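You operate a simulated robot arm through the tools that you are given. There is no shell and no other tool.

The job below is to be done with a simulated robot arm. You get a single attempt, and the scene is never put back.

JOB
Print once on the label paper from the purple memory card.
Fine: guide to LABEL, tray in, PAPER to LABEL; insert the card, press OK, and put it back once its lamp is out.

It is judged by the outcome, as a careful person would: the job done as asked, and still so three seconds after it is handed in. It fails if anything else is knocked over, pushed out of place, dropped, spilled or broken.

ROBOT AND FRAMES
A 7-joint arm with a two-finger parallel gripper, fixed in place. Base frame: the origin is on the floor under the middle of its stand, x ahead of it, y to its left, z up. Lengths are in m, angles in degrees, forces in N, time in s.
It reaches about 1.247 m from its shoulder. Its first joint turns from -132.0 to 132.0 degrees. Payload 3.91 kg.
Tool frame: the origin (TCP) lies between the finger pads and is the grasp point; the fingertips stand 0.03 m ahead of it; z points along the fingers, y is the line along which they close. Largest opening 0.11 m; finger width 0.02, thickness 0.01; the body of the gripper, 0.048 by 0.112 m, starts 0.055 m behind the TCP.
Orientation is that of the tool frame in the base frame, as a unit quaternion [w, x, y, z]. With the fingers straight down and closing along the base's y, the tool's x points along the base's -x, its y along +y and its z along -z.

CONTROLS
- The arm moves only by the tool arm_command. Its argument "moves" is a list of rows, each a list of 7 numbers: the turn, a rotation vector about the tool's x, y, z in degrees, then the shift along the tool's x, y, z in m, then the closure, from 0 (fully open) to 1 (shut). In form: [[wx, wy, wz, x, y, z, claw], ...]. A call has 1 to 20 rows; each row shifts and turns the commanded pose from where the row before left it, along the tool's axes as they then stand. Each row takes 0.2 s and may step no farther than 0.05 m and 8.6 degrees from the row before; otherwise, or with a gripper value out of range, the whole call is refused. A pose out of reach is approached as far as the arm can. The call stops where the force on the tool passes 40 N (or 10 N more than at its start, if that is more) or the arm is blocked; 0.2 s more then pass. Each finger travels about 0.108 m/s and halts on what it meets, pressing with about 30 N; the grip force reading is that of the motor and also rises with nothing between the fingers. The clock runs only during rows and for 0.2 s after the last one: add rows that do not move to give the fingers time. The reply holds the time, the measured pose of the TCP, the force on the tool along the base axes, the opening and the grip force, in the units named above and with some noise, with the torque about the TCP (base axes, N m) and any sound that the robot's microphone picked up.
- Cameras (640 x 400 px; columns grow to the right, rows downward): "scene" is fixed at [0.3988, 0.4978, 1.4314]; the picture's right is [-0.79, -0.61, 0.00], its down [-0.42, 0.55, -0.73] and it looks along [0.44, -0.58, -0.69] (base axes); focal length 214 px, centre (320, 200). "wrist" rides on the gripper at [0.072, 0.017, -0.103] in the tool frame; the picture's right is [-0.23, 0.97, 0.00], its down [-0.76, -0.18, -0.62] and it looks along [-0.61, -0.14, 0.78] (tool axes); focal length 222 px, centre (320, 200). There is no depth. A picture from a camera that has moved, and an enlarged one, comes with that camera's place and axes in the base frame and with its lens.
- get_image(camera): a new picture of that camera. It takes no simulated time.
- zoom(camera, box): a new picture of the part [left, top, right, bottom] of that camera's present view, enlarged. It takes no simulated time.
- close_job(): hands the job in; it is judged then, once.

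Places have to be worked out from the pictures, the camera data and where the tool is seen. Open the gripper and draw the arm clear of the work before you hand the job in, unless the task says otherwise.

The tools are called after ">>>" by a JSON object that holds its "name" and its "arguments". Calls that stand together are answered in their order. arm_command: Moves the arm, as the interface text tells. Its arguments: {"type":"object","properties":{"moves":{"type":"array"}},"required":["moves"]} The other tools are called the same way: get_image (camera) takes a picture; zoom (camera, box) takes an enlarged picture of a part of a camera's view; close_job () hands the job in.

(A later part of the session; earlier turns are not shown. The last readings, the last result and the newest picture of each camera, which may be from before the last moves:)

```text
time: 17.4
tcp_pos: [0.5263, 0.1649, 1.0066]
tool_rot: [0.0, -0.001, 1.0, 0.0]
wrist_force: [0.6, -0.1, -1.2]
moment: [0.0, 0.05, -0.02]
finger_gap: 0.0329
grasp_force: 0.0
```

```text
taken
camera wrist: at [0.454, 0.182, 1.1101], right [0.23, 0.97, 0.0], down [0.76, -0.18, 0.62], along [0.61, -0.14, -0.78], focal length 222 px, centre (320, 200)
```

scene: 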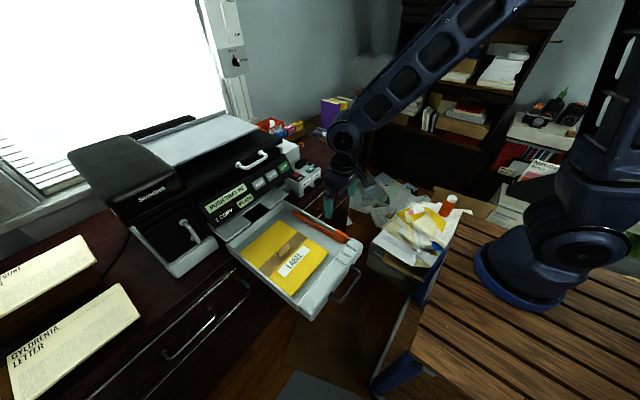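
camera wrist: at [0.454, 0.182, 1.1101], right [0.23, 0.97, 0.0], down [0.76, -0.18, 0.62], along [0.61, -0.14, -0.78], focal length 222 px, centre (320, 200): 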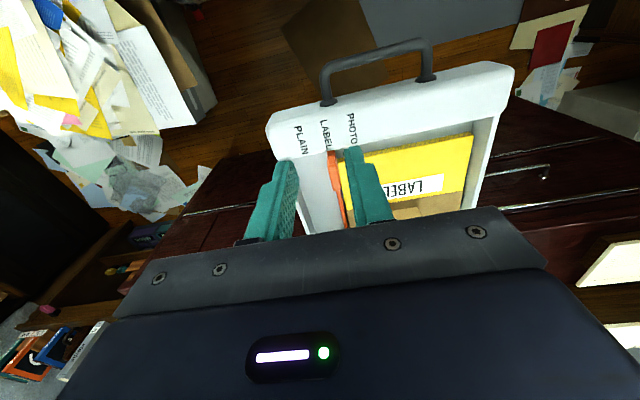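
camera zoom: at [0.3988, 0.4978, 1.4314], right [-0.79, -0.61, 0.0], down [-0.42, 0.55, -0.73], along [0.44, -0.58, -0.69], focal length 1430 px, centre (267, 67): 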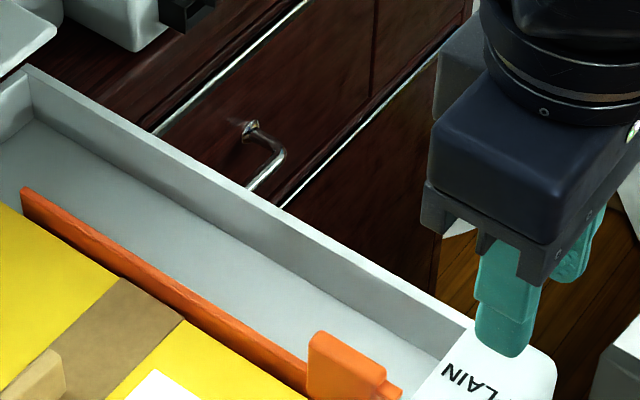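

The guide stays put at LABEL. I zoom in to confirm and to locate the lip and handle for pushing the tray.

>>> {"name": "zoom", "arguments": {"camera": "wrist", "box": [250, 20, 530, 195]}}

>>> {"name": "zoom", "arguments": {"camera": "scene", "box": [260, 220, 388, 330]}}

>>> {"name": "zoom", "arguments": {"camera": "scene", "box": [200, 160, 328, 240]}}

```text
2.29 times, centred on (390, 108) of wrist
camera zoom: at [0.454, 0.182, 1.1101], right [0.23, 0.97, 0.0], down [0.76, -0.18, 0.62], along [0.61, -0.14, -0.78], focal length 508 px, centre (160, 411)
```

zoom: 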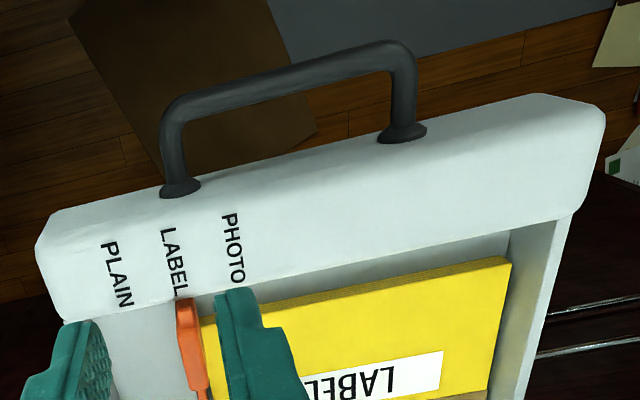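

```text
3.64 times, centred on (324, 275) of scene
camera zoom: at [0.3988, 0.4978, 1.4314], right [-0.79, -0.61, 0.0], down [-0.42, 0.55, -0.73], along [0.44, -0.58, -0.69], focal length 780 px, centre (306, -73)
```

zoom: 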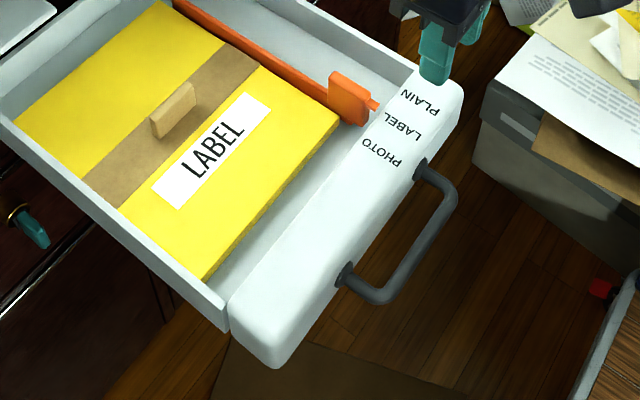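

```text
5.00 times, centred on (264, 200) of scene
camera zoom: at [0.3988, 0.4978, 1.4314], right [-0.79, -0.61, 0.0], down [-0.42, 0.55, -0.73], along [0.44, -0.58, -0.69], focal length 1072 px, centre (600, 200)
```

zoom: 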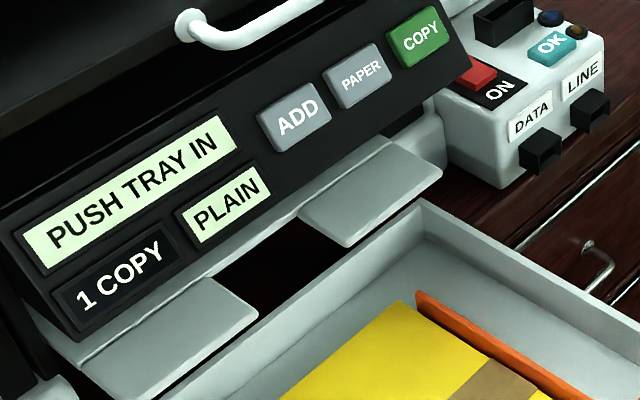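

Guide confirmed at LABEL. Now I back off in front of the tray, close the fingers and tilt the tool 45° forward so the gripper body trails behind while pushing the lip above the handle (lip front about x 0.53, tray centre y 0.232).

>>> {"name": "arm_command", "arguments": {"moves": [[0, 0, 0, 0.035, 0.0225, 0, 1.0], [0, 0, 0, 0.035, 0.0225, 0, 1.0], [0, 0, 0, 0.035, 0.0225, 0, 1.0], [0, -7.5, 0, 0, 0, 0, 1.0], [0, -7.5, 0, 0, 0, 0, 1.0], [0, -7.5, 0, 0, 0, 0, 1.0], [0, -7.5, 0, 0, 0, 0, 1.0], [0, -7.5, 0, 0, 0, 0, 1.0], [0, -7.5, 0, 0, 0, 0, 1.0]]}}

>>> {"name": "get_image", "arguments": {"camera": "wrist"}}

>>> {"name": "get_image", "arguments": {"camera": "scene"}}

```text
time: 19.4
tcp_pos: [0.431, 0.2576, 1.0189]
tool_rot: [0.383, 0.0, 0.924, 0.0]
wrist_force: [-0.1, -0.7, 0.4]
moment: [-0.01, 0.05, 0.01]
finger_gap: 0.0
grasp_force: 29.7
out of reach, approached as far as the arm can: row 8, 9
```

```text
taken
camera wrist: at [0.3064, 0.2751, 1.0402], right [0.16, 0.97, 0.16], down [0.1, -0.18, 0.98], along [0.98, -0.14, -0.12], focal length 222 px, centre (320, 200)
```

wrist: 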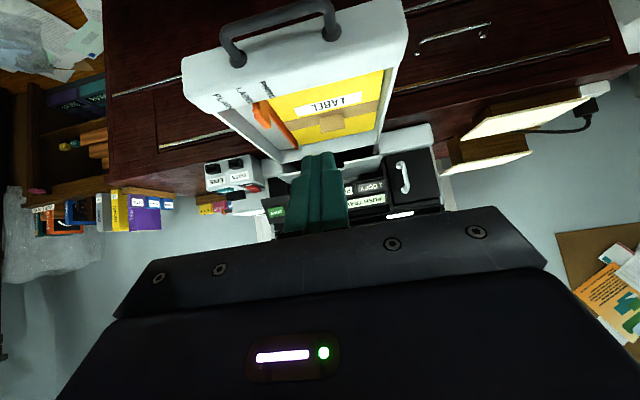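

```text
taken
```

scene: 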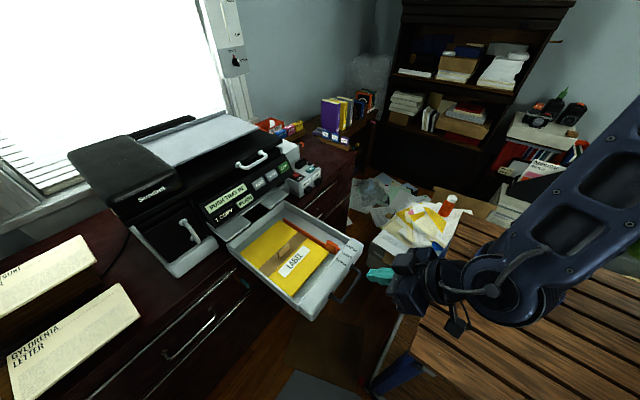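

The arm is near its inner limit at that tilt; I move forward a little to x≈0.476 where the pose should be reachable and check.

>>> {"name": "arm_command", "arguments": {"moves": [[0, 0, 0, -0.0194, 0, 0.0194, 1.0], [0, 0, 0, -0.0194, 0, 0.0194, 1.0], [0, 0, 0, 0, 0, 0, 1.0]]}}

>>> {"name": "get_image", "arguments": {"camera": "wrist"}}

```text
time: 20.2
tcp_pos: [0.4867, 0.256, 1.0193]
tool_rot: [0.382, 0.001, 0.924, -0.001]
wrist_force: [0.5, -0.1, 0.1]
moment: [0.0, 0.03, 0.03]
finger_gap: 0.0
grasp_force: 30.1
```

```text
taken
camera wrist: at [0.3619, 0.2747, 1.041], right [0.16, 0.97, 0.16], down [0.1, -0.18, 0.98], along [0.98, -0.14, -0.12], focal length 222 px, centre (320, 200)
```

wrist: 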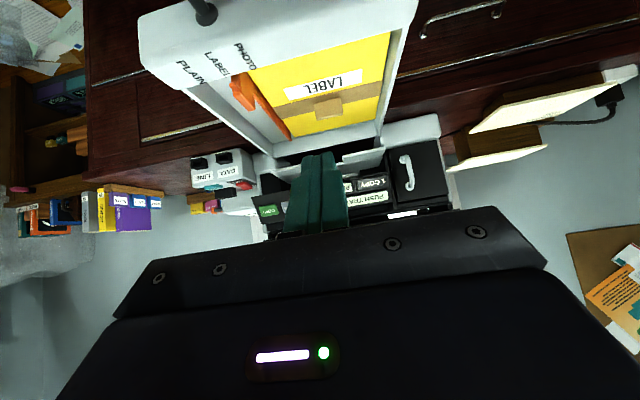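

Now at (0.487, 0.256, 1.019) tilted 45°. I shift to the tray's centre line and lower in steps to z≈0.90.

>>> {"name": "arm_command", "arguments": {"moves": [[0, 0, 0, 0.008, -0.024, -0.008, 1.0], [0, 0, 0, 0.0283, 0, 0.0283, 1.0], [0, 0, 0, 0.0283, 0, 0.0283, 1.0], [0, 0, 0, 0.0283, 0, 0.0283, 1.0], [0, 0, 0, 0, 0, 0, 1.0]]}}

>>> {"name": "get_image", "arguments": {"camera": "wrist"}}

>>> {"name": "zoom", "arguments": {"camera": "scene", "box": [280, 210, 440, 330]}}

```text
time: 21.4
tcp_pos: [0.4859, 0.2494, 0.9022]
tool_rot: [0.382, 0.001, 0.924, 0.0]
wrist_force: [0.9, -0.7, -0.5]
moment: [-0.01, 0.02, 0.0]
finger_gap: 0.0001
grasp_force: 30.2
out of reach, approached as far as the arm can: row 2, 3
```

```text
taken
camera wrist: at [0.3609, 0.2664, 0.924], right [0.16, 0.97, 0.16], down [0.1, -0.18, 0.98], along [0.98, -0.14, -0.12], focal length 222 px, centre (320, 200)
```

wrist: 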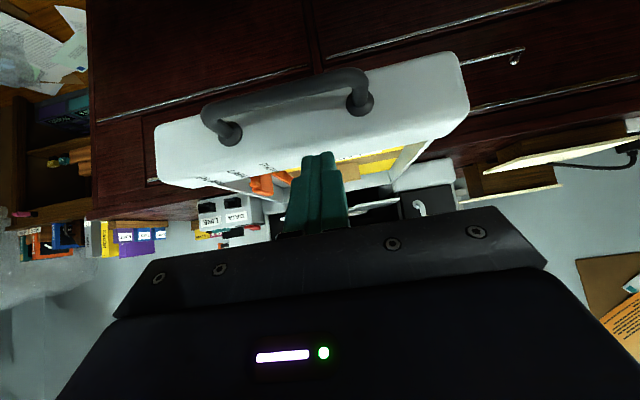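

```text
3.33 times, centred on (360, 270) of scene
camera zoom: at [0.3988, 0.4978, 1.4314], right [-0.79, -0.61, 0.0], down [-0.42, 0.55, -0.73], along [0.44, -0.58, -0.69], focal length 715 px, centre (187, -33)
```

zoom: 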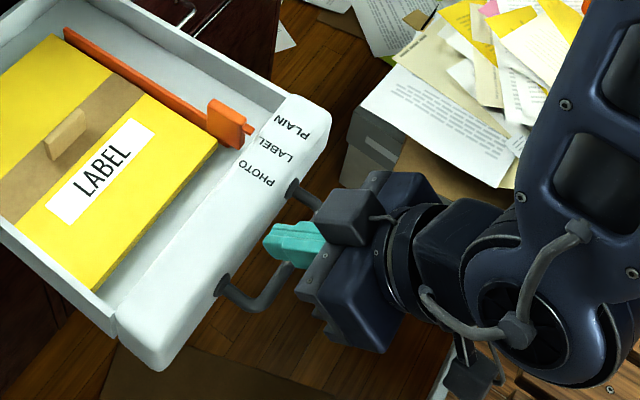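

Tip is near (0.507, 0.249, 0.881), just in front of the lip and above the handle. I lower about 4 cm so the tip faces the lip's front.

>>> {"name": "arm_command", "arguments": {"moves": [[0, 0, 0, 0.0141, 0, 0.0141, 1.0], [0, 0, 0, 0.0127, 0, 0.0127, 1.0], [0, 0, 0, 0, 0, 0, 1.0]]}}

>>> {"name": "zoom", "arguments": {"camera": "wrist", "box": [150, 40, 470, 240]}}

>>> {"name": "zoom", "arguments": {"camera": "scene", "box": [310, 230, 406, 300]}}

```text
time: 22.2
tcp_pos: [0.4842, 0.2488, 0.8629]
tool_rot: [0.383, 0.001, 0.924, 0.0]
wrist_force: [0.2, 0.1, 2.5]
moment: [-0.02, -0.02, -0.03]
finger_gap: 0.0002
grasp_force: 29.9
```

```text
2.00 times, centred on (310, 140) of wrist
camera zoom: at [0.3601, 0.2653, 0.8849], right [0.16, 0.97, 0.16], down [0.1, -0.18, 0.98], along [0.98, -0.14, -0.12], focal length 444 px, centre (340, 320)
```

zoom: 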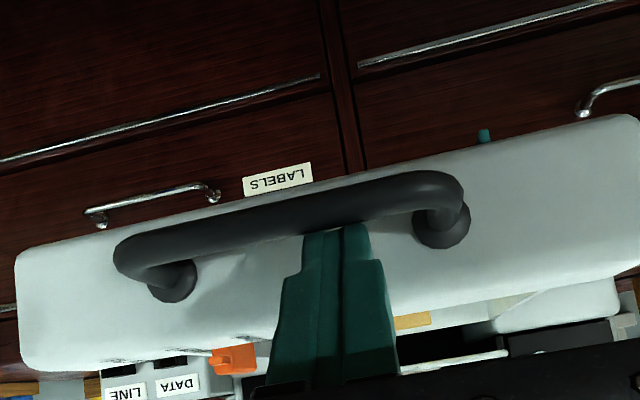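

```text
5.71 times, centred on (358, 265) of scene
camera zoom: at [0.3988, 0.4978, 1.4314], right [-0.79, -0.61, 0.0], down [-0.42, 0.55, -0.73], along [0.44, -0.58, -0.69], focal length 1226 px, centre (103, -171)
```

zoom: 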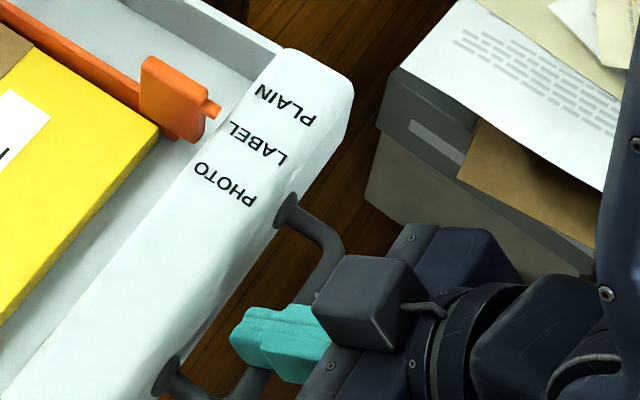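

The closed tip faces the lip front just above the handle. I push forward (+x) slowly, 8 cm first, and check.

>>> {"name": "arm_command", "arguments": {"moves": [[0, 0, 0, -0.0071, 0, 0.0071, 1.0], [0, 0, 0, -0.0071, 0, 0.0071, 1.0], [0, 0, 0, -0.0106, 0, 0.0106, 1.0], [0, 0, 0, -0.0106, 0, 0.0106, 1.0], [0, 0, 0, -0.0106, 0, 0.0106, 1.0], [0, 0, 0, -0.0106, 0, 0.0106, 1.0]]}}

>>> {"name": "get_image", "arguments": {"camera": "scene"}}

>>> {"name": "get_image", "arguments": {"camera": "wrist"}}

```text
time: 23.6
tcp_pos: [0.5646, 0.2469, 0.861]
tool_rot: [0.383, 0.0, 0.924, 0.0]
wrist_force: [0.2, -0.4, 0.1]
moment: [-0.03, -0.01, -0.04]
finger_gap: 0.0001
grasp_force: 29.5
```

```text
taken
```

scene: 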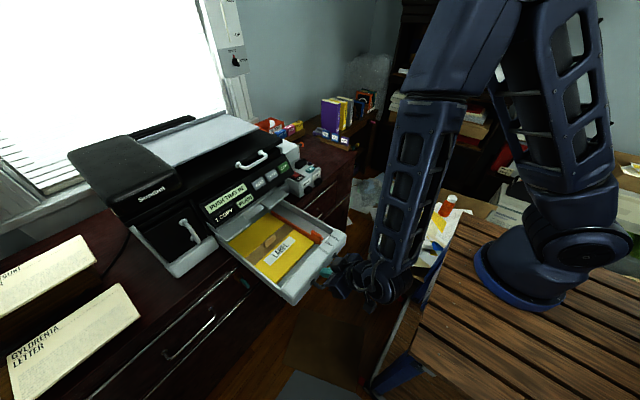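

```text
taken
camera wrist: at [0.4396, 0.2648, 0.8836], right [0.16, 0.97, 0.16], down [0.1, -0.18, 0.98], along [0.98, -0.14, -0.12], focal length 222 px, centre (320, 200)
```

wrist: 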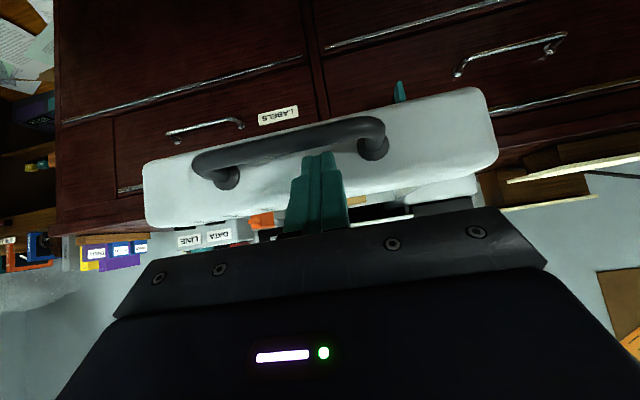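

The tray moves in with almost no force. I continue pushing another 16 cm.

>>> {"name": "arm_command", "arguments": {"moves": [[0, 0, 0, -0.0141, 0, 0.0141, 1.0], [0, 0, 0, -0.0141, 0, 0.0141, 1.0], [0, 0, 0, -0.0141, 0, 0.0141, 1.0], [0, 0, 0, -0.0141, 0, 0.0141, 1.0], [0, 0, 0, -0.0141, 0, 0.0141, 1.0], [0, 0, 0, -0.0141, 0, 0.0141, 1.0], [0, 0, 0, -0.0141, 0, 0.0141, 1.0], [0, 0, 0, -0.0141, 0, 0.0141, 1.0]]}}

>>> {"name": "get_image", "arguments": {"camera": "scene"}}

>>> {"name": "get_image", "arguments": {"camera": "wrist"}}

```text
time: 25.4
tcp_pos: [0.7253, 0.2462, 0.8626]
tool_rot: [0.382, 0.0, 0.924, 0.0]
wrist_force: [0.8, 1.4, 0.1]
moment: [-0.01, -0.01, -0.03]
finger_gap: 0.0
grasp_force: 30.3
```

```text
taken
```

scene: 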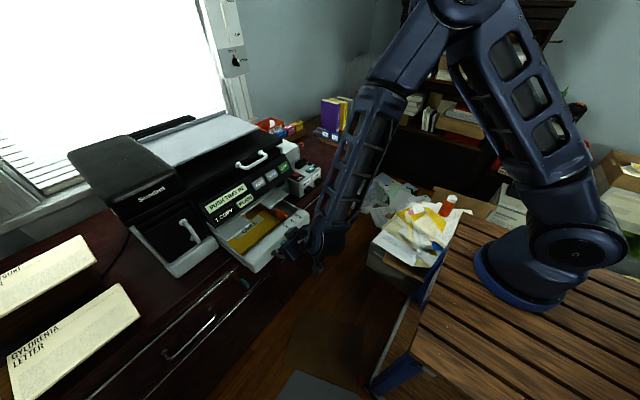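

```text
taken
camera wrist: at [0.6003, 0.2639, 0.8851], right [0.16, 0.97, 0.16], down [0.1, -0.18, 0.98], along [0.98, -0.14, -0.12], focal length 222 px, centre (320, 200)
```

wrist: 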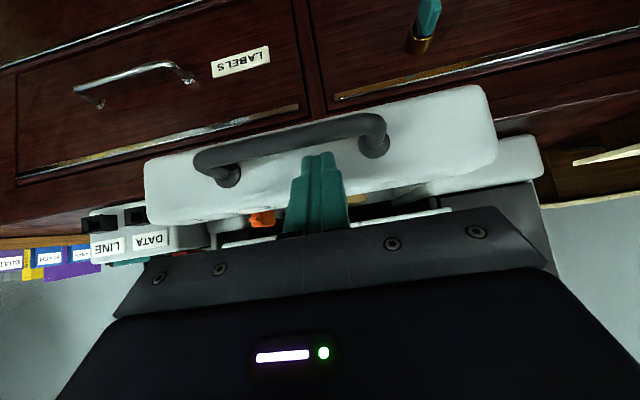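

The tray is mostly in. I continue with smaller steps, watching for the stop.

>>> {"name": "arm_command", "arguments": {"moves": [[0, 0, 0, -0.0085, 0, 0.0085, 1.0], [0, 0, 0, -0.0085, 0, 0.0085, 1.0], [0, 0, 0, -0.0085, 0, 0.0085, 1.0], [0, 0, 0, -0.0085, 0, 0.0085, 1.0]]}}

>>> {"name": "zoom", "arguments": {"camera": "scene", "box": [190, 150, 350, 270]}}

>>> {"name": "get_image", "arguments": {"camera": "wrist"}}

```text
time: 26.4
tcp_pos: [0.7736, 0.247, 0.8638]
tool_rot: [0.383, 0.001, 0.924, 0.0]
wrist_force: [-0.6, 0.3, -0.3]
moment: [-0.03, 0.01, 0.01]
finger_gap: 0.0
grasp_force: 30.0
```

```text
3.33 times, centred on (270, 210) of scene
camera zoom: at [0.3988, 0.4978, 1.4314], right [-0.79, -0.61, 0.0], down [-0.42, 0.55, -0.73], along [0.44, -0.58, -0.69], focal length 715 px, centre (487, 167)
```

zoom: 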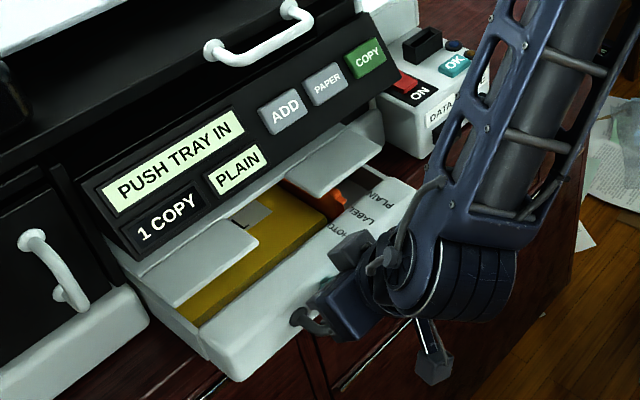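

```text
taken
camera wrist: at [0.6482, 0.2644, 0.8854], right [0.16, 0.97, 0.16], down [0.1, -0.18, 0.98], along [0.98, -0.14, -0.12], focal length 222 px, centre (320, 200)
```

wrist: 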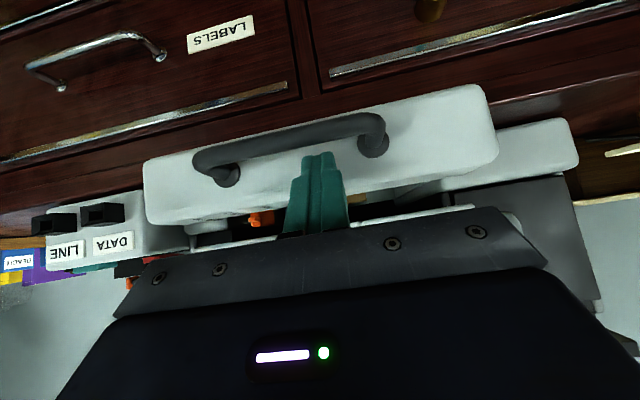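

Still "PUSH TRAY IN" with roughly 5 cm of tray out. I go on with 1 cm steps.

>>> {"name": "arm_command", "arguments": {"moves": [[0, 0, 0, -0.0071, 0, 0.0071, 1.0], [0, 0, 0, -0.0071, 0, 0.0071, 1.0], [0, 0, 0, -0.0071, 0, 0.0071, 1.0]]}}

>>> {"name": "zoom", "arguments": {"camera": "scene", "box": [190, 150, 350, 270]}}

>>> {"name": "get_image", "arguments": {"camera": "wrist"}}

```text
time: 27.2
tcp_pos: [0.802, 0.2477, 0.8612]
tool_rot: [0.382, 0.0, 0.924, 0.0]
wrist_force: [0.8, -0.6, 0.0]
moment: [-0.01, 0.02, 0.04]
finger_gap: 0.0
grasp_force: 30.0
```

```text
3.33 times, centred on (270, 210) of scene
camera zoom: at [0.3988, 0.4978, 1.4314], right [-0.79, -0.61, 0.0], down [-0.42, 0.55, -0.73], along [0.44, -0.58, -0.69], focal length 715 px, centre (487, 167)
```

zoom: 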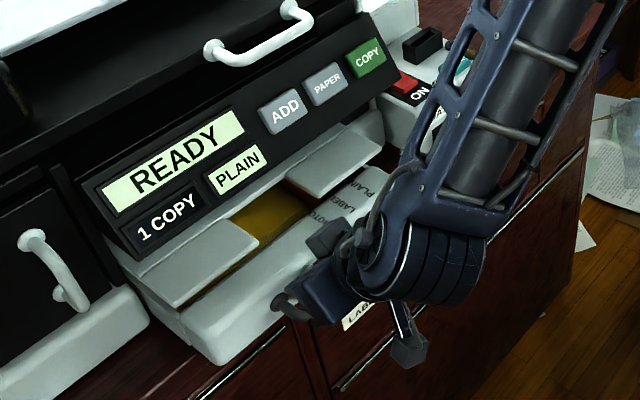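

```text
taken
camera wrist: at [0.6767, 0.2649, 0.8832], right [0.16, 0.97, 0.16], down [0.1, -0.18, 0.98], along [0.98, -0.14, -0.12], focal length 222 px, centre (320, 200)
```

wrist: 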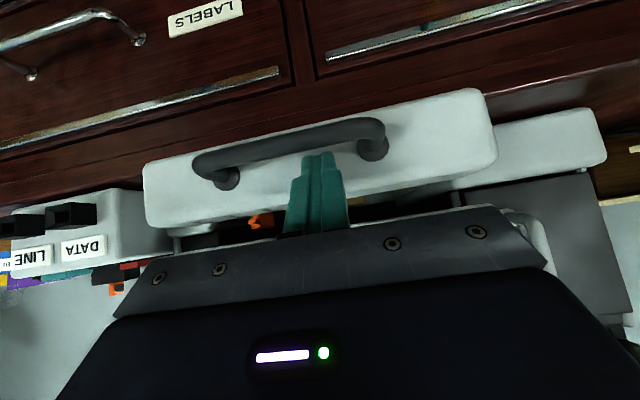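

The display now reads READY. I push gently a little further to seat the tray against its stop.

>>> {"name": "arm_command", "arguments": {"moves": [[0, 0, 0, -0.0035, 0, 0.0035, 1.0], [0, 0, 0, -0.0035, 0, 0.0035, 1.0]]}}

>>> {"name": "zoom", "arguments": {"camera": "scene", "box": [190, 150, 350, 270]}}

>>> {"name": "get_image", "arguments": {"camera": "wrist"}}

```text
time: 27.6
tcp_pos: [0.8023, 0.2474, 0.8611]
tool_rot: [0.378, -0.001, 0.926, 0.0]
wrist_force: [-10.0, -0.5, 2.7]
moment: [-0.01, 0.09, 0.02]
finger_gap: 0.0
grasp_force: 29.8
stopped in row 2: the force on the tool passed its limit at 50 N (the readings are from after the stop); the commanded pose is now the measured one
```

```text
3.33 times, centred on (270, 210) of scene
camera zoom: at [0.3988, 0.4978, 1.4314], right [-0.79, -0.61, 0.0], down [-0.42, 0.55, -0.73], along [0.44, -0.58, -0.69], focal length 715 px, centre (487, 167)
```

zoom: 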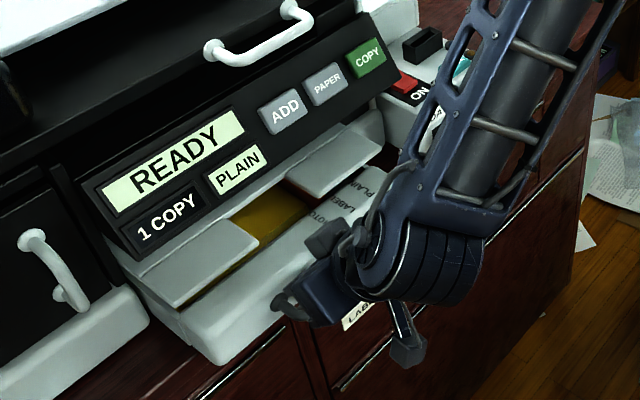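

```text
taken
camera wrist: at [0.6774, 0.2653, 0.883], right [0.16, 0.97, 0.16], down [0.1, -0.18, 0.98], along [0.98, -0.14, -0.13], focal length 222 px, centre (320, 200)
```

wrist: 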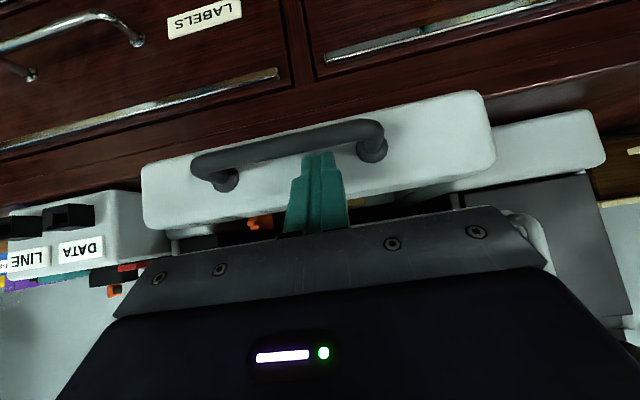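

The tray is seated against its stop and READY shows. I back off and rise to look squarely at the panel buttons.

>>> {"name": "arm_command", "arguments": {"moves": [[0, 0, 0, 0.0283, 0, -0.0283, 1.0], [0, 0, 0, 0.0283, 0, -0.0283, 1.0], [0, 0, 0, -0.0283, -0.02, -0.0283, 1.0], [0, 0, 0, -0.0283, -0.025, -0.0283, 1.0], [0, 0, 0, -0.0283, -0.025, -0.0283, 1.0], [0, 0, 0, -0.0283, -0.025, -0.0283, 1.0], [0, 0, 0, 0, -0.035, 0, 1.0]]}}

>>> {"name": "get_image", "arguments": {"camera": "wrist"}}

>>> {"name": "get_image", "arguments": {"camera": "scene"}}

```text
time: 29.2
tcp_pos: [0.7256, 0.1184, 1.019]
tool_rot: [0.38, -0.002, 0.925, 0.001]
wrist_force: [-0.6, 0.4, -1.3]
moment: [0.01, 0.0, -0.02]
finger_gap: 0.0
grasp_force: 29.6
```

```text
taken
camera wrist: at [0.6012, 0.1354, 1.0413], right [0.16, 0.97, 0.16], down [0.1, -0.18, 0.98], along [0.98, -0.14, -0.13], focal length 222 px, centre (320, 200)
```

wrist: 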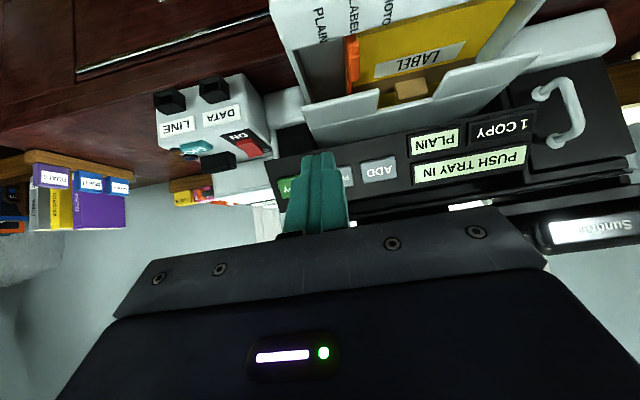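

```text
taken
```

scene: 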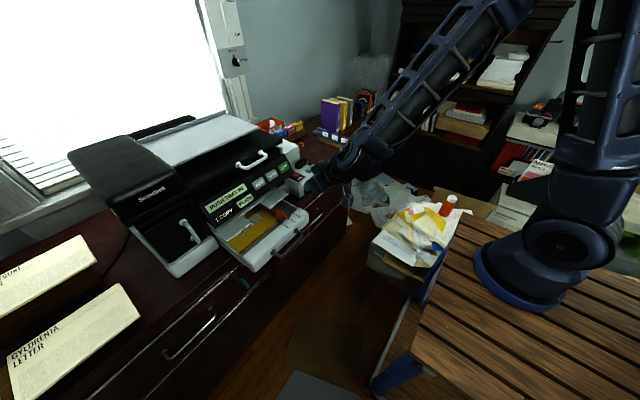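

The tray came back out a bit when I backed off, most likely my fingertips caught the handle loop. I look closer before pushing again.

>>> {"name": "zoom", "arguments": {"camera": "scene", "box": [190, 150, 350, 270]}}

>>> {"name": "zoom", "arguments": {"camera": "wrist", "box": [240, 0, 560, 200]}}

```text
3.33 times, centred on (270, 210) of scene
camera zoom: at [0.3988, 0.4978, 1.4314], right [-0.79, -0.61, 0.0], down [-0.42, 0.55, -0.73], along [0.44, -0.58, -0.69], focal length 715 px, centre (487, 167)
```

zoom: 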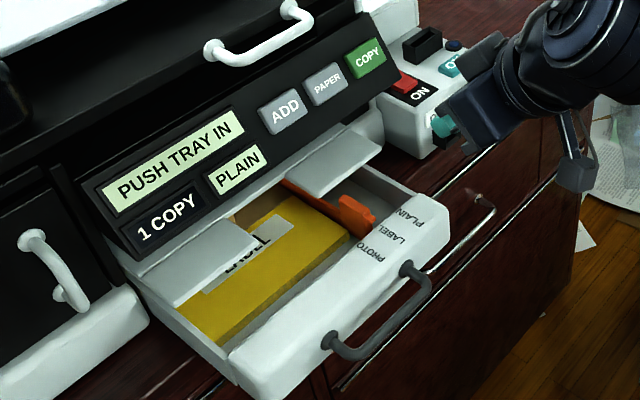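

```text
2.00 times, centred on (400, 100) of wrist
camera zoom: at [0.6012, 0.1354, 1.0413], right [0.16, 0.97, 0.16], down [0.1, -0.18, 0.98], along [0.98, -0.14, -0.13], focal length 444 px, centre (160, 400)
```

zoom: 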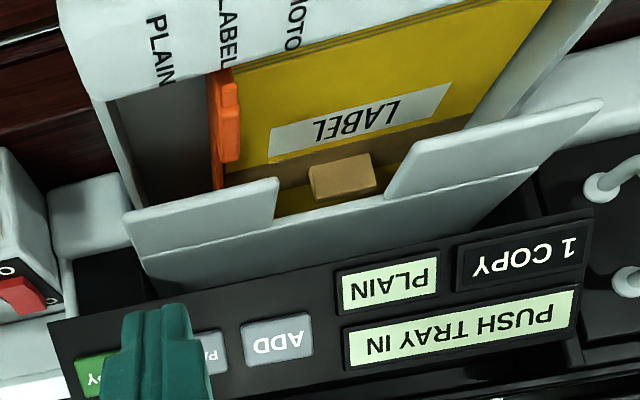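

The tray is about 7 cm out again (guide still at LABEL). I come down in front of its lip on the centre line, to push again and this time retreat straight up.

>>> {"name": "arm_command", "arguments": {"moves": [[0, 0, 0, 0.005, 0.038, -0.005, 1.0], [0, 0, 0, 0.005, 0.038, -0.005, 1.0], [0, 0, 0, 0.005, 0.038, -0.005, 1.0], [0, 0, 0, 0.0276, 0, 0.0276, 1.0], [0, 0, 0, 0.0276, 0, 0.0276, 1.0], [0, 0, 0, 0.0276, 0, 0.0276, 1.0], [0, 0, 0, 0, 0, 0, 1.0]]}}

>>> {"name": "get_image", "arguments": {"camera": "wrist"}}

>>> {"name": "zoom", "arguments": {"camera": "scene", "box": [230, 170, 358, 270]}}

```text
time: 30.8
tcp_pos: [0.7032, 0.2286, 0.9052]
tool_rot: [0.38, -0.001, 0.925, 0.001]
wrist_force: [-0.4, 0.1, 0.2]
moment: [0.0, -0.02, -0.01]
finger_gap: 0.0
grasp_force: 29.9
```

```text
taken
camera wrist: at [0.5778, 0.2457, 0.9281], right [0.16, 0.97, 0.16], down [0.1, -0.18, 0.98], along [0.98, -0.14, -0.13], focal length 222 px, centre (320, 200)
```

wrist: 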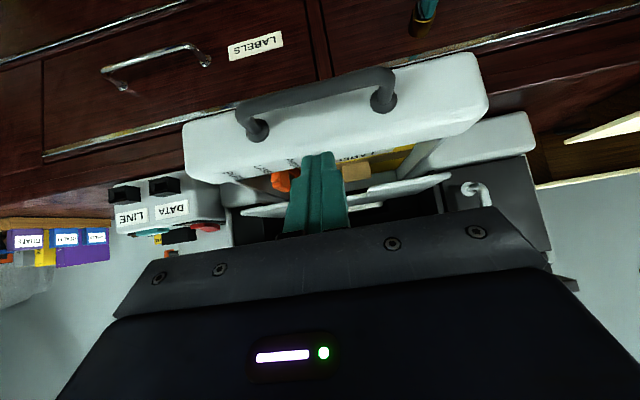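

```text
4.00 times, centred on (294, 220) of scene
camera zoom: at [0.3988, 0.4978, 1.4314], right [-0.79, -0.61, 0.0], down [-0.42, 0.55, -0.73], along [0.44, -0.58, -0.69], focal length 858 px, centre (424, 120)
```

zoom: 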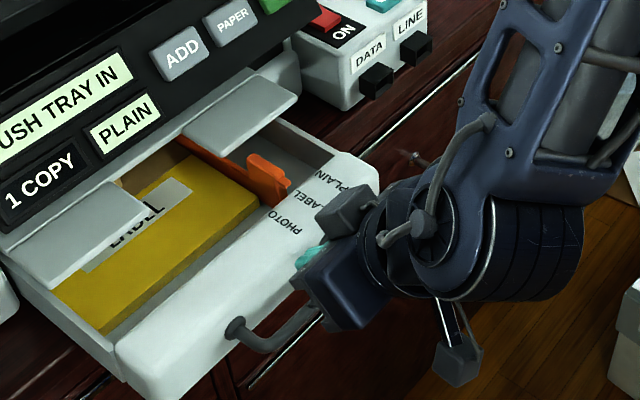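

Lip front is at about x 0.755; I shift forward so the tip goes down between handle bar and lip, slightly higher than before, then push to the stop.

>>> {"name": "arm_command", "arguments": {"moves": [[0, 0, 0, -0.0106, 0, 0.0106, 1.0], [0, 0, 0, 0.0134, 0, 0.0134, 1.0], [0, 0, 0, 0.0134, 0, 0.0134, 1.0], [0, 0, 0, -0.0071, 0, 0.0071, 1.0], [0, 0, 0, -0.0106, 0, 0.0106, 1.0], [0, 0, 0, -0.0106, 0, 0.0106, 1.0], [0, 0, 0, -0.0106, 0, 0.0106, 1.0], [0, 0, 0, -0.0106, 0, 0.0106, 1.0]]}}

>>> {"name": "zoom", "arguments": {"camera": "scene", "box": [190, 150, 350, 270]}}

>>> {"name": "get_image", "arguments": {"camera": "wrist"}}

```text
time: 32.6
tcp_pos: [0.7871, 0.2313, 0.8642]
tool_rot: [0.38, 0.0, 0.925, 0.0]
wrist_force: [-0.3, -0.9, -0.5]
moment: [0.01, -0.04, -0.03]
finger_gap: 0.0001
grasp_force: 30.0
```

```text
3.33 times, centred on (270, 210) of scene
camera zoom: at [0.3988, 0.4978, 1.4314], right [-0.79, -0.61, 0.0], down [-0.42, 0.55, -0.73], along [0.44, -0.58, -0.69], focal length 715 px, centre (487, 167)
```

zoom: 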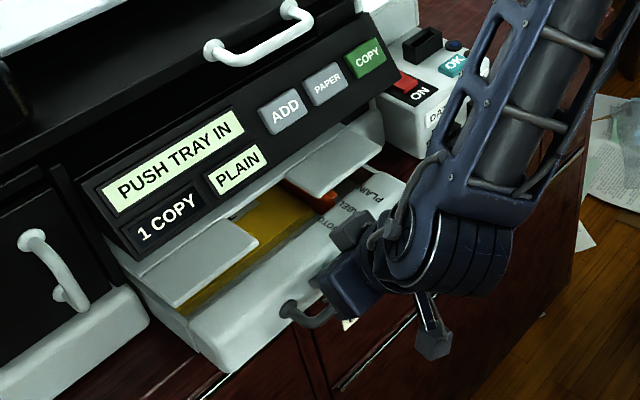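

```text
taken
camera wrist: at [0.6632, 0.2475, 0.8865], right [0.16, 0.97, 0.16], down [0.1, -0.18, 0.98], along [0.98, -0.14, -0.13], focal length 222 px, centre (320, 200)
```

wrist: 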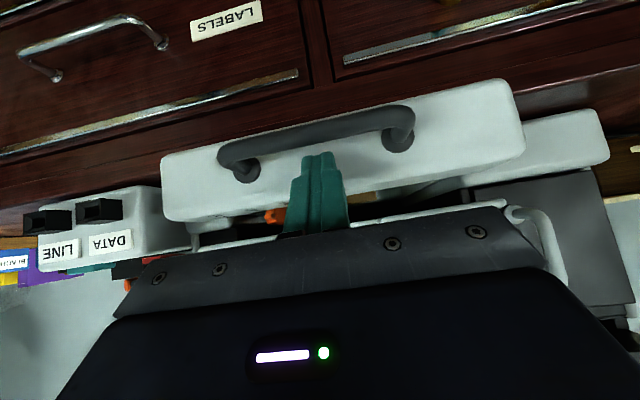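

About 1.5 cm remains. I push slowly to the stop.

>>> {"name": "arm_command", "arguments": {"moves": [[0, 0, 0, -0.0035, 0, 0.0035, 1.0], [0, 0, 0, -0.0035, 0, 0.0035, 1.0], [0, 0, 0, -0.003, 0, 0.003, 1.0], [0, 0, 0, -0.0015, 0, 0.0015, 1.0]]}}

>>> {"name": "zoom", "arguments": {"camera": "scene", "box": [190, 150, 350, 270]}}

>>> {"name": "get_image", "arguments": {"camera": "wrist"}}

```text
time: 33.6
tcp_pos: [0.8016, 0.2318, 0.8656]
tool_rot: [0.38, 0.0, 0.925, 0.0]
wrist_force: [-12.7, -3.9, -1.1]
moment: [-0.2, 0.19, -0.06]
finger_gap: 0.0
grasp_force: 30.3
```

```text
3.33 times, centred on (270, 210) of scene
camera zoom: at [0.3988, 0.4978, 1.4314], right [-0.79, -0.61, 0.0], down [-0.42, 0.55, -0.73], along [0.44, -0.58, -0.69], focal length 715 px, centre (487, 167)
```

zoom: 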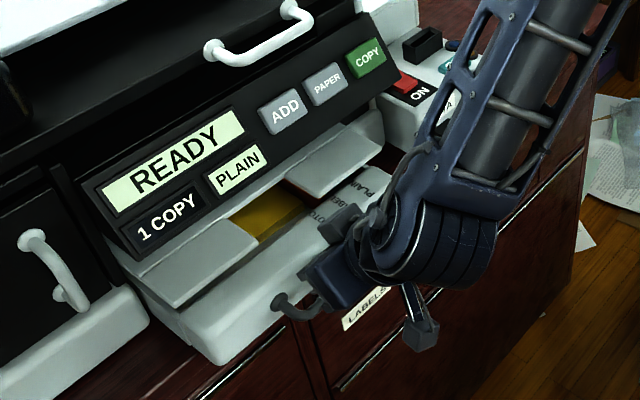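

```text
taken
camera wrist: at [0.6774, 0.2483, 0.8872], right [0.16, 0.97, 0.16], down [0.1, -0.18, 0.98], along [0.98, -0.14, -0.13], focal length 222 px, centre (320, 200)
```

wrist: 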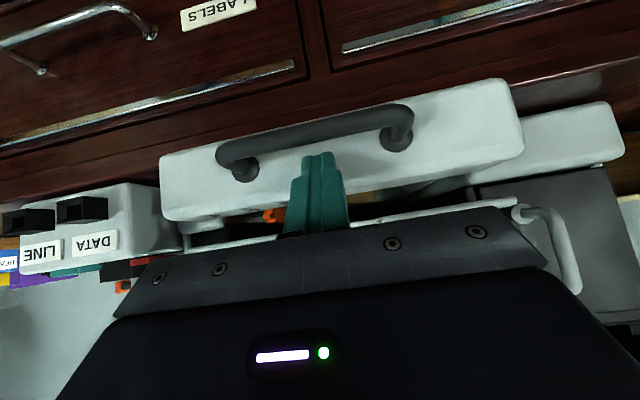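

READY again with the tray against its stop. I ease back 3 mm and go straight up before moving away.

>>> {"name": "arm_command", "arguments": {"moves": [[0, 0, 0, 0.002, 0, -0.002, 1.0], [0, 0, 0, -0.0106, 0, -0.0106, 1.0], [0, 0, 0, -0.0177, 0, -0.0177, 1.0], [0, 0, 0, -0.0212, 0, -0.0212, 1.0], [0, 0, 0, 0, 0, -0.04, 1.0], [0, 0, 0, 0, 0, -0.04, 1.0]]}}

>>> {"name": "get_image", "arguments": {"camera": "wrist"}}

>>> {"name": "zoom", "arguments": {"camera": "scene", "box": [190, 130, 350, 250]}}

```text
time: 35.0
tcp_pos: [0.7439, 0.2331, 0.9922]
tool_rot: [0.381, 0.001, 0.925, 0.0]
wrist_force: [0.0, 0.1, -0.4]
moment: [0.0, 0.02, -0.01]
finger_gap: 0.0001
grasp_force: 30.3
```

```text
taken
camera wrist: at [0.6198, 0.2502, 1.0156], right [0.16, 0.97, 0.16], down [0.1, -0.18, 0.98], along [0.98, -0.14, -0.13], focal length 222 px, centre (320, 200)
```

wrist: 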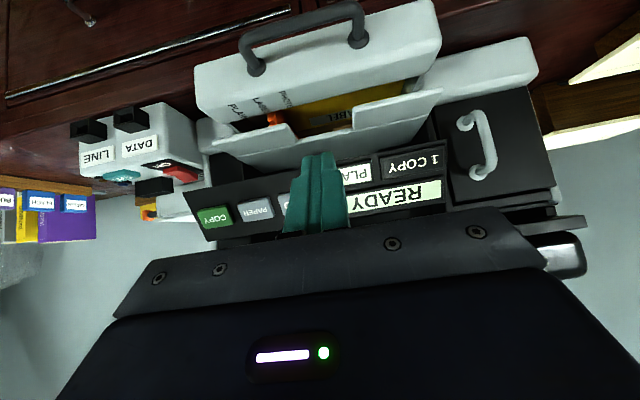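

```text
3.33 times, centred on (270, 190) of scene
camera zoom: at [0.3988, 0.4978, 1.4314], right [-0.79, -0.61, 0.0], down [-0.42, 0.55, -0.73], along [0.44, -0.58, -0.69], focal length 715 px, centre (487, 233)
```

zoom: 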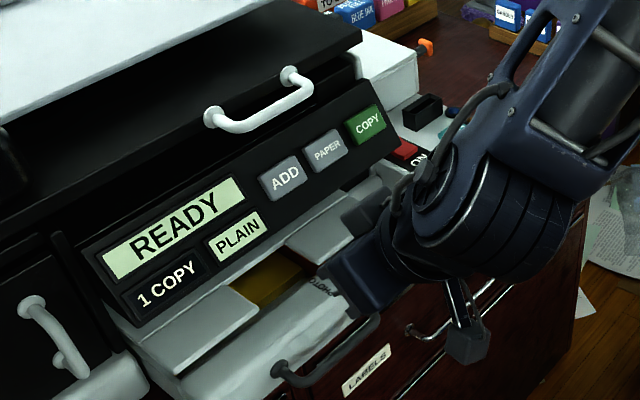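

Tray stays in and READY holds. I zoom to triangulate the PAPER button.

>>> {"name": "zoom", "arguments": {"camera": "wrist", "box": [180, 140, 340, 240]}}

>>> {"name": "zoom", "arguments": {"camera": "scene", "box": [240, 150, 304, 190]}}

```text
4.00 times, centred on (260, 190) of wrist
camera zoom: at [0.6198, 0.2502, 1.0156], right [0.16, 0.97, 0.16], down [0.1, -0.18, 0.98], along [0.98, -0.14, -0.13], focal length 888 px, centre (560, 240)
```

zoom: 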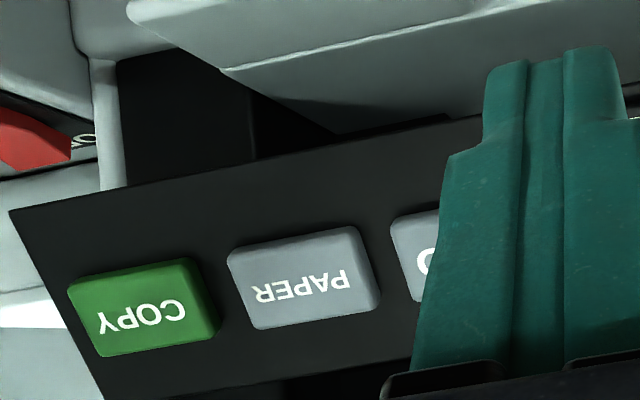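

```text
10.00 times, centred on (272, 170) of scene
camera zoom: at [0.3988, 0.4978, 1.4314], right [-0.79, -0.61, 0.0], down [-0.42, 0.55, -0.73], along [0.44, -0.58, -0.69], focal length 2145 px, centre (800, 500)
```

zoom: 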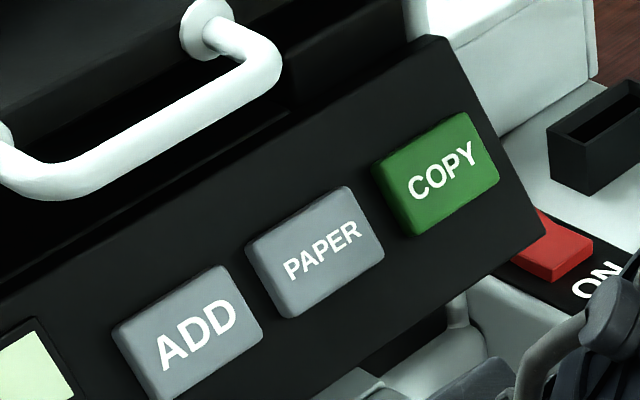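

PAPER's face centre is about (0.898, 0.122, 0.978), panel tilted ~53°. I tilt the tool a bit more to be square to it and move to about 2 cm off the button.

>>> {"name": "arm_command", "arguments": {"moves": [[0, -8, 0, 0, 0, 0, 1.0], [0, 0, 0, -0.008, -0.0372, -0.006, 1.0], [0, 0, 0, -0.008, -0.0372, -0.006, 1.0], [0, 0, 0, -0.008, -0.0372, -0.006, 1.0], [0, 0, 0, -0.0143, 0, 0.0246, 1.0], [0, 0, 0, -0.0143, 0, 0.0246, 1.0], [0, 0, 0, -0.0143, 0, 0.0246, 1.0], [0, 0, 0, -0.0143, 0, 0.0246, 1.0], [0, 0, 0, 0, 0, 0, 1.0]]}}

>>> {"name": "zoom", "arguments": {"camera": "wrist", "box": [160, 80, 480, 280]}}

>>> {"name": "zoom", "arguments": {"camera": "scene", "box": [190, 120, 350, 220]}}

```text
time: 37.0
tcp_pos: [0.858, 0.1199, 1.0073]
tool_rot: [0.444, -0.002, 0.896, 0.001]
wrist_force: [-0.5, -1.3, 0.2]
moment: [-0.01, 0.0, -0.03]
finger_gap: 0.0
grasp_force: 29.6
```

```text
2.00 times, centred on (320, 180) of wrist
camera zoom: at [0.7317, 0.1368, 1.0126], right [0.14, 0.97, 0.18], down [-0.03, -0.18, 0.98], along [0.99, -0.14, 0.01], focal length 444 px, centre (320, 240)
```

zoom: 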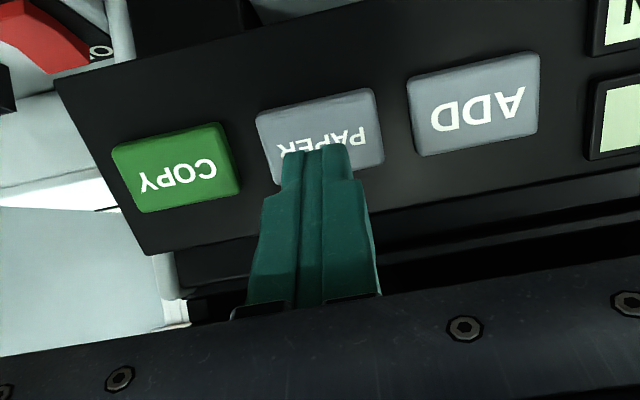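

```text
4.00 times, centred on (270, 170) of scene
camera zoom: at [0.3988, 0.4978, 1.4314], right [-0.79, -0.61, 0.0], down [-0.42, 0.55, -0.73], along [0.44, -0.58, -0.69], focal length 858 px, centre (520, 320)
```

zoom: 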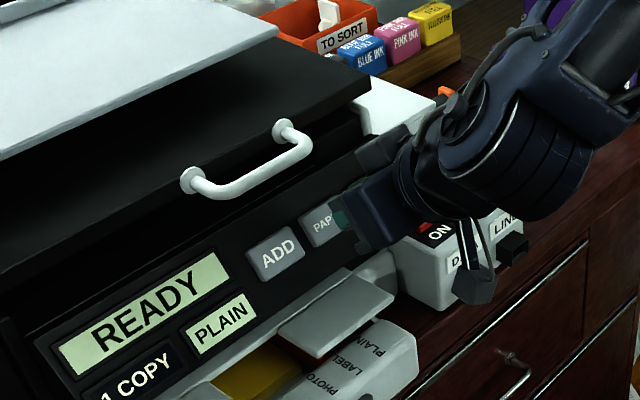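

The tip is aligned with PAPER. I approach 16 mm along the tool axis, then will press in small steps.

>>> {"name": "arm_command", "arguments": {"moves": [[0, 0, 0, 0, 0, 0.008, 1.0], [0, 0, 0, 0, 0, 0.006, 1.0], [0, 0, 0, 0, 0, 0.003, 1.0]]}}

>>> {"name": "zoom", "arguments": {"camera": "wrist", "box": [160, 80, 480, 280]}}

>>> {"name": "zoom", "arguments": {"camera": "scene", "box": [190, 120, 350, 220]}}

```text
time: 37.8
tcp_pos: [0.8732, 0.121, 0.9976]
tool_rot: [0.444, -0.001, 0.896, 0.0]
wrist_force: [0.1, 0.2, -0.2]
moment: [0.03, -0.02, 0.01]
finger_gap: 0.0003
grasp_force: 30.3
```

```text
2.00 times, centred on (320, 180) of wrist
camera zoom: at [0.7458, 0.1371, 1.0022], right [0.14, 0.97, 0.18], down [-0.03, -0.18, 0.98], along [0.99, -0.14, 0.01], focal length 444 px, centre (320, 240)
```

zoom: 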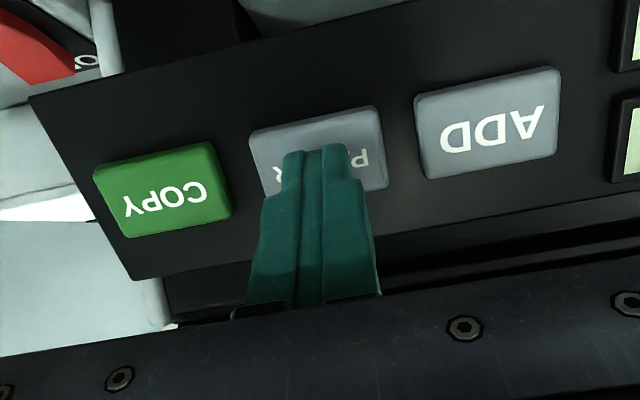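

```text
4.00 times, centred on (270, 170) of scene
camera zoom: at [0.3988, 0.4978, 1.4314], right [-0.79, -0.61, 0.0], down [-0.42, 0.55, -0.73], along [0.44, -0.58, -0.69], focal length 858 px, centre (520, 320)
```

zoom: 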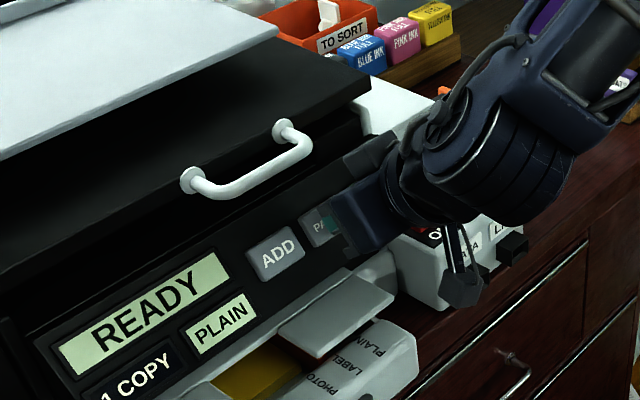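

Nearly touching the button. I press in 2 mm steps, then withdraw in the same call once pressed about 6 mm further.

>>> {"name": "arm_command", "arguments": {"moves": [[0, 0, 0, 0, 0, 0.002, 1.0], [0, 0, 0, 0, 0, 0.002, 1.0], [0, 0, 0, 0, 0, 0.002, 1.0]]}}

>>> {"name": "zoom", "arguments": {"camera": "scene", "box": [190, 120, 350, 220]}}

```text
time: 38.6
tcp_pos: [0.8764, 0.1204, 0.9949]
tool_rot: [0.444, -0.001, 0.896, 0.0]
wrist_force: [-0.5, 0.8, -0.4]
moment: [0.0, -0.01, -0.02]
finger_gap: 0.0002
grasp_force: 30.3
```

```text
4.00 times, centred on (270, 170) of scene
camera zoom: at [0.3988, 0.4978, 1.4314], right [-0.79, -0.61, 0.0], down [-0.42, 0.55, -0.73], along [0.44, -0.58, -0.69], focal length 858 px, centre (520, 320)
```

zoom: 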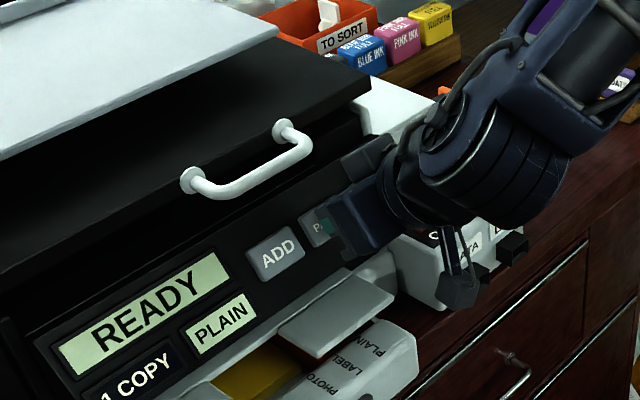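

No contact yet. I continue in 2 mm steps.

>>> {"name": "arm_command", "arguments": {"moves": [[0, 0, 0, 0, 0, 0.002, 1.0], [0, 0, 0, 0, 0, 0.002, 1.0]]}}

>>> {"name": "zoom", "arguments": {"camera": "scene", "box": [190, 120, 350, 220]}}

>>> {"name": "zoom", "arguments": {"camera": "wrist", "box": [160, 80, 480, 280]}}

```text
time: 39.2
tcp_pos: [0.878, 0.1196, 0.9918]
tool_rot: [0.444, 0.0, 0.896, 0.0]
wrist_force: [-1.8, -0.8, 1.9]
moment: [0.01, -0.03, 0.02]
finger_gap: 0.0
grasp_force: 30.1
heard: click
```

```text
4.00 times, centred on (270, 170) of scene
camera zoom: at [0.3988, 0.4978, 1.4314], right [-0.79, -0.61, 0.0], down [-0.42, 0.55, -0.73], along [0.44, -0.58, -0.69], focal length 858 px, centre (520, 320)
```

zoom: 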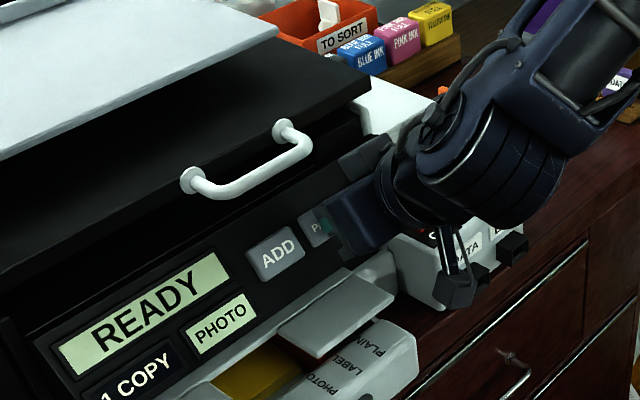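

```text
2.00 times, centred on (320, 180) of wrist
camera zoom: at [0.7522, 0.1368, 0.9973], right [0.14, 0.97, 0.18], down [-0.03, -0.18, 0.98], along [0.99, -0.14, 0.01], focal length 444 px, centre (320, 240)
```

zoom: 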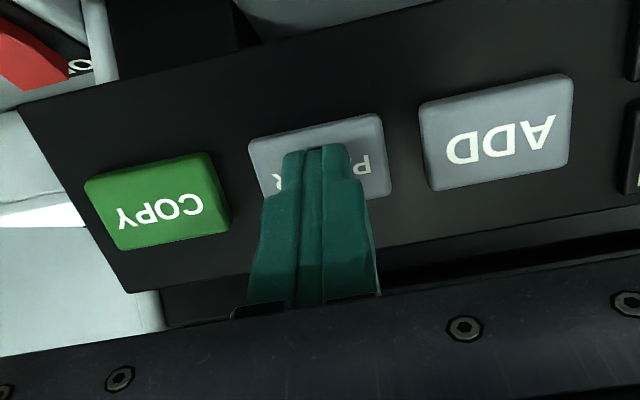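

Click heard; the paper type went PLAIN → PHOTO. I release and press once more, expecting LABEL.

>>> {"name": "arm_command", "arguments": {"moves": [[0, 0, 0, 0, 0, -0.006, 1.0], [0, 0, 0, 0, 0, -0.006, 1.0], [0, 0, 0, 0, 0, 0, 1.0]]}}

>>> {"name": "zoom", "arguments": {"camera": "scene", "box": [190, 120, 350, 220]}}

```text
time: 40.0
tcp_pos: [0.8695, 0.1214, 1.0]
tool_rot: [0.445, -0.001, 0.896, 0.001]
wrist_force: [0.9, -0.3, -0.3]
moment: [-0.02, 0.01, 0.02]
finger_gap: 0.0
grasp_force: 29.7
```

```text
4.00 times, centred on (270, 170) of scene
camera zoom: at [0.3988, 0.4978, 1.4314], right [-0.79, -0.61, 0.0], down [-0.42, 0.55, -0.73], along [0.44, -0.58, -0.69], focal length 858 px, centre (520, 320)
```

zoom: 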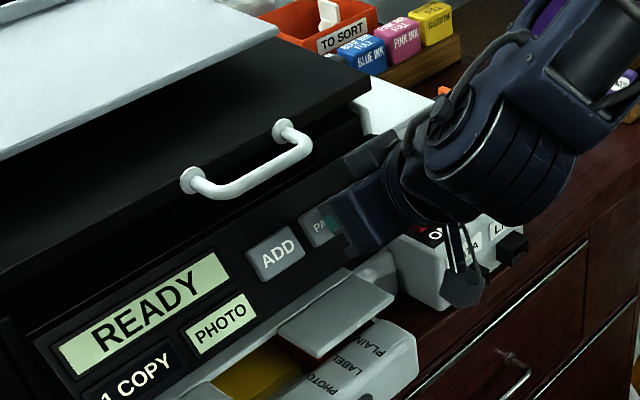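

The button is released and shows PHOTO. I press the same depth again.

>>> {"name": "arm_command", "arguments": {"moves": [[0, 0, 0, 0, 0, 0.006, 1.0], [0, 0, 0, 0, 0, 0.004, 1.0], [0, 0, 0, 0, 0, 0.002, 1.0]]}}

>>> {"name": "zoom", "arguments": {"camera": "scene", "box": [190, 120, 350, 220]}}

```text
time: 40.8
tcp_pos: [0.8793, 0.1222, 0.9918]
tool_rot: [0.443, -0.001, 0.896, 0.0]
wrist_force: [-3.3, -0.3, 3.1]
moment: [0.05, -0.1, 0.0]
finger_gap: 0.0
grasp_force: 29.7
heard: click
```

```text
4.00 times, centred on (270, 170) of scene
camera zoom: at [0.3988, 0.4978, 1.4314], right [-0.79, -0.61, 0.0], down [-0.42, 0.55, -0.73], along [0.44, -0.58, -0.69], focal length 858 px, centre (520, 320)
```

zoom: 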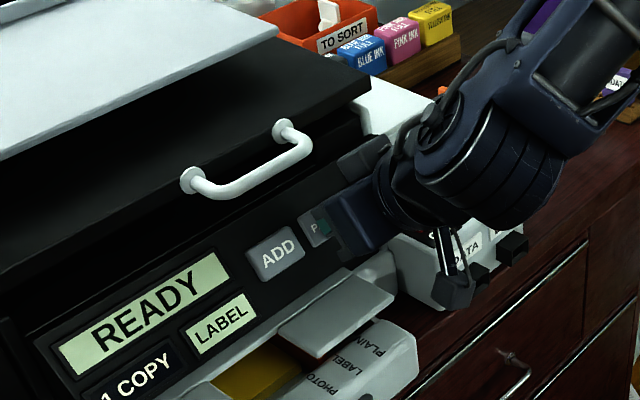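

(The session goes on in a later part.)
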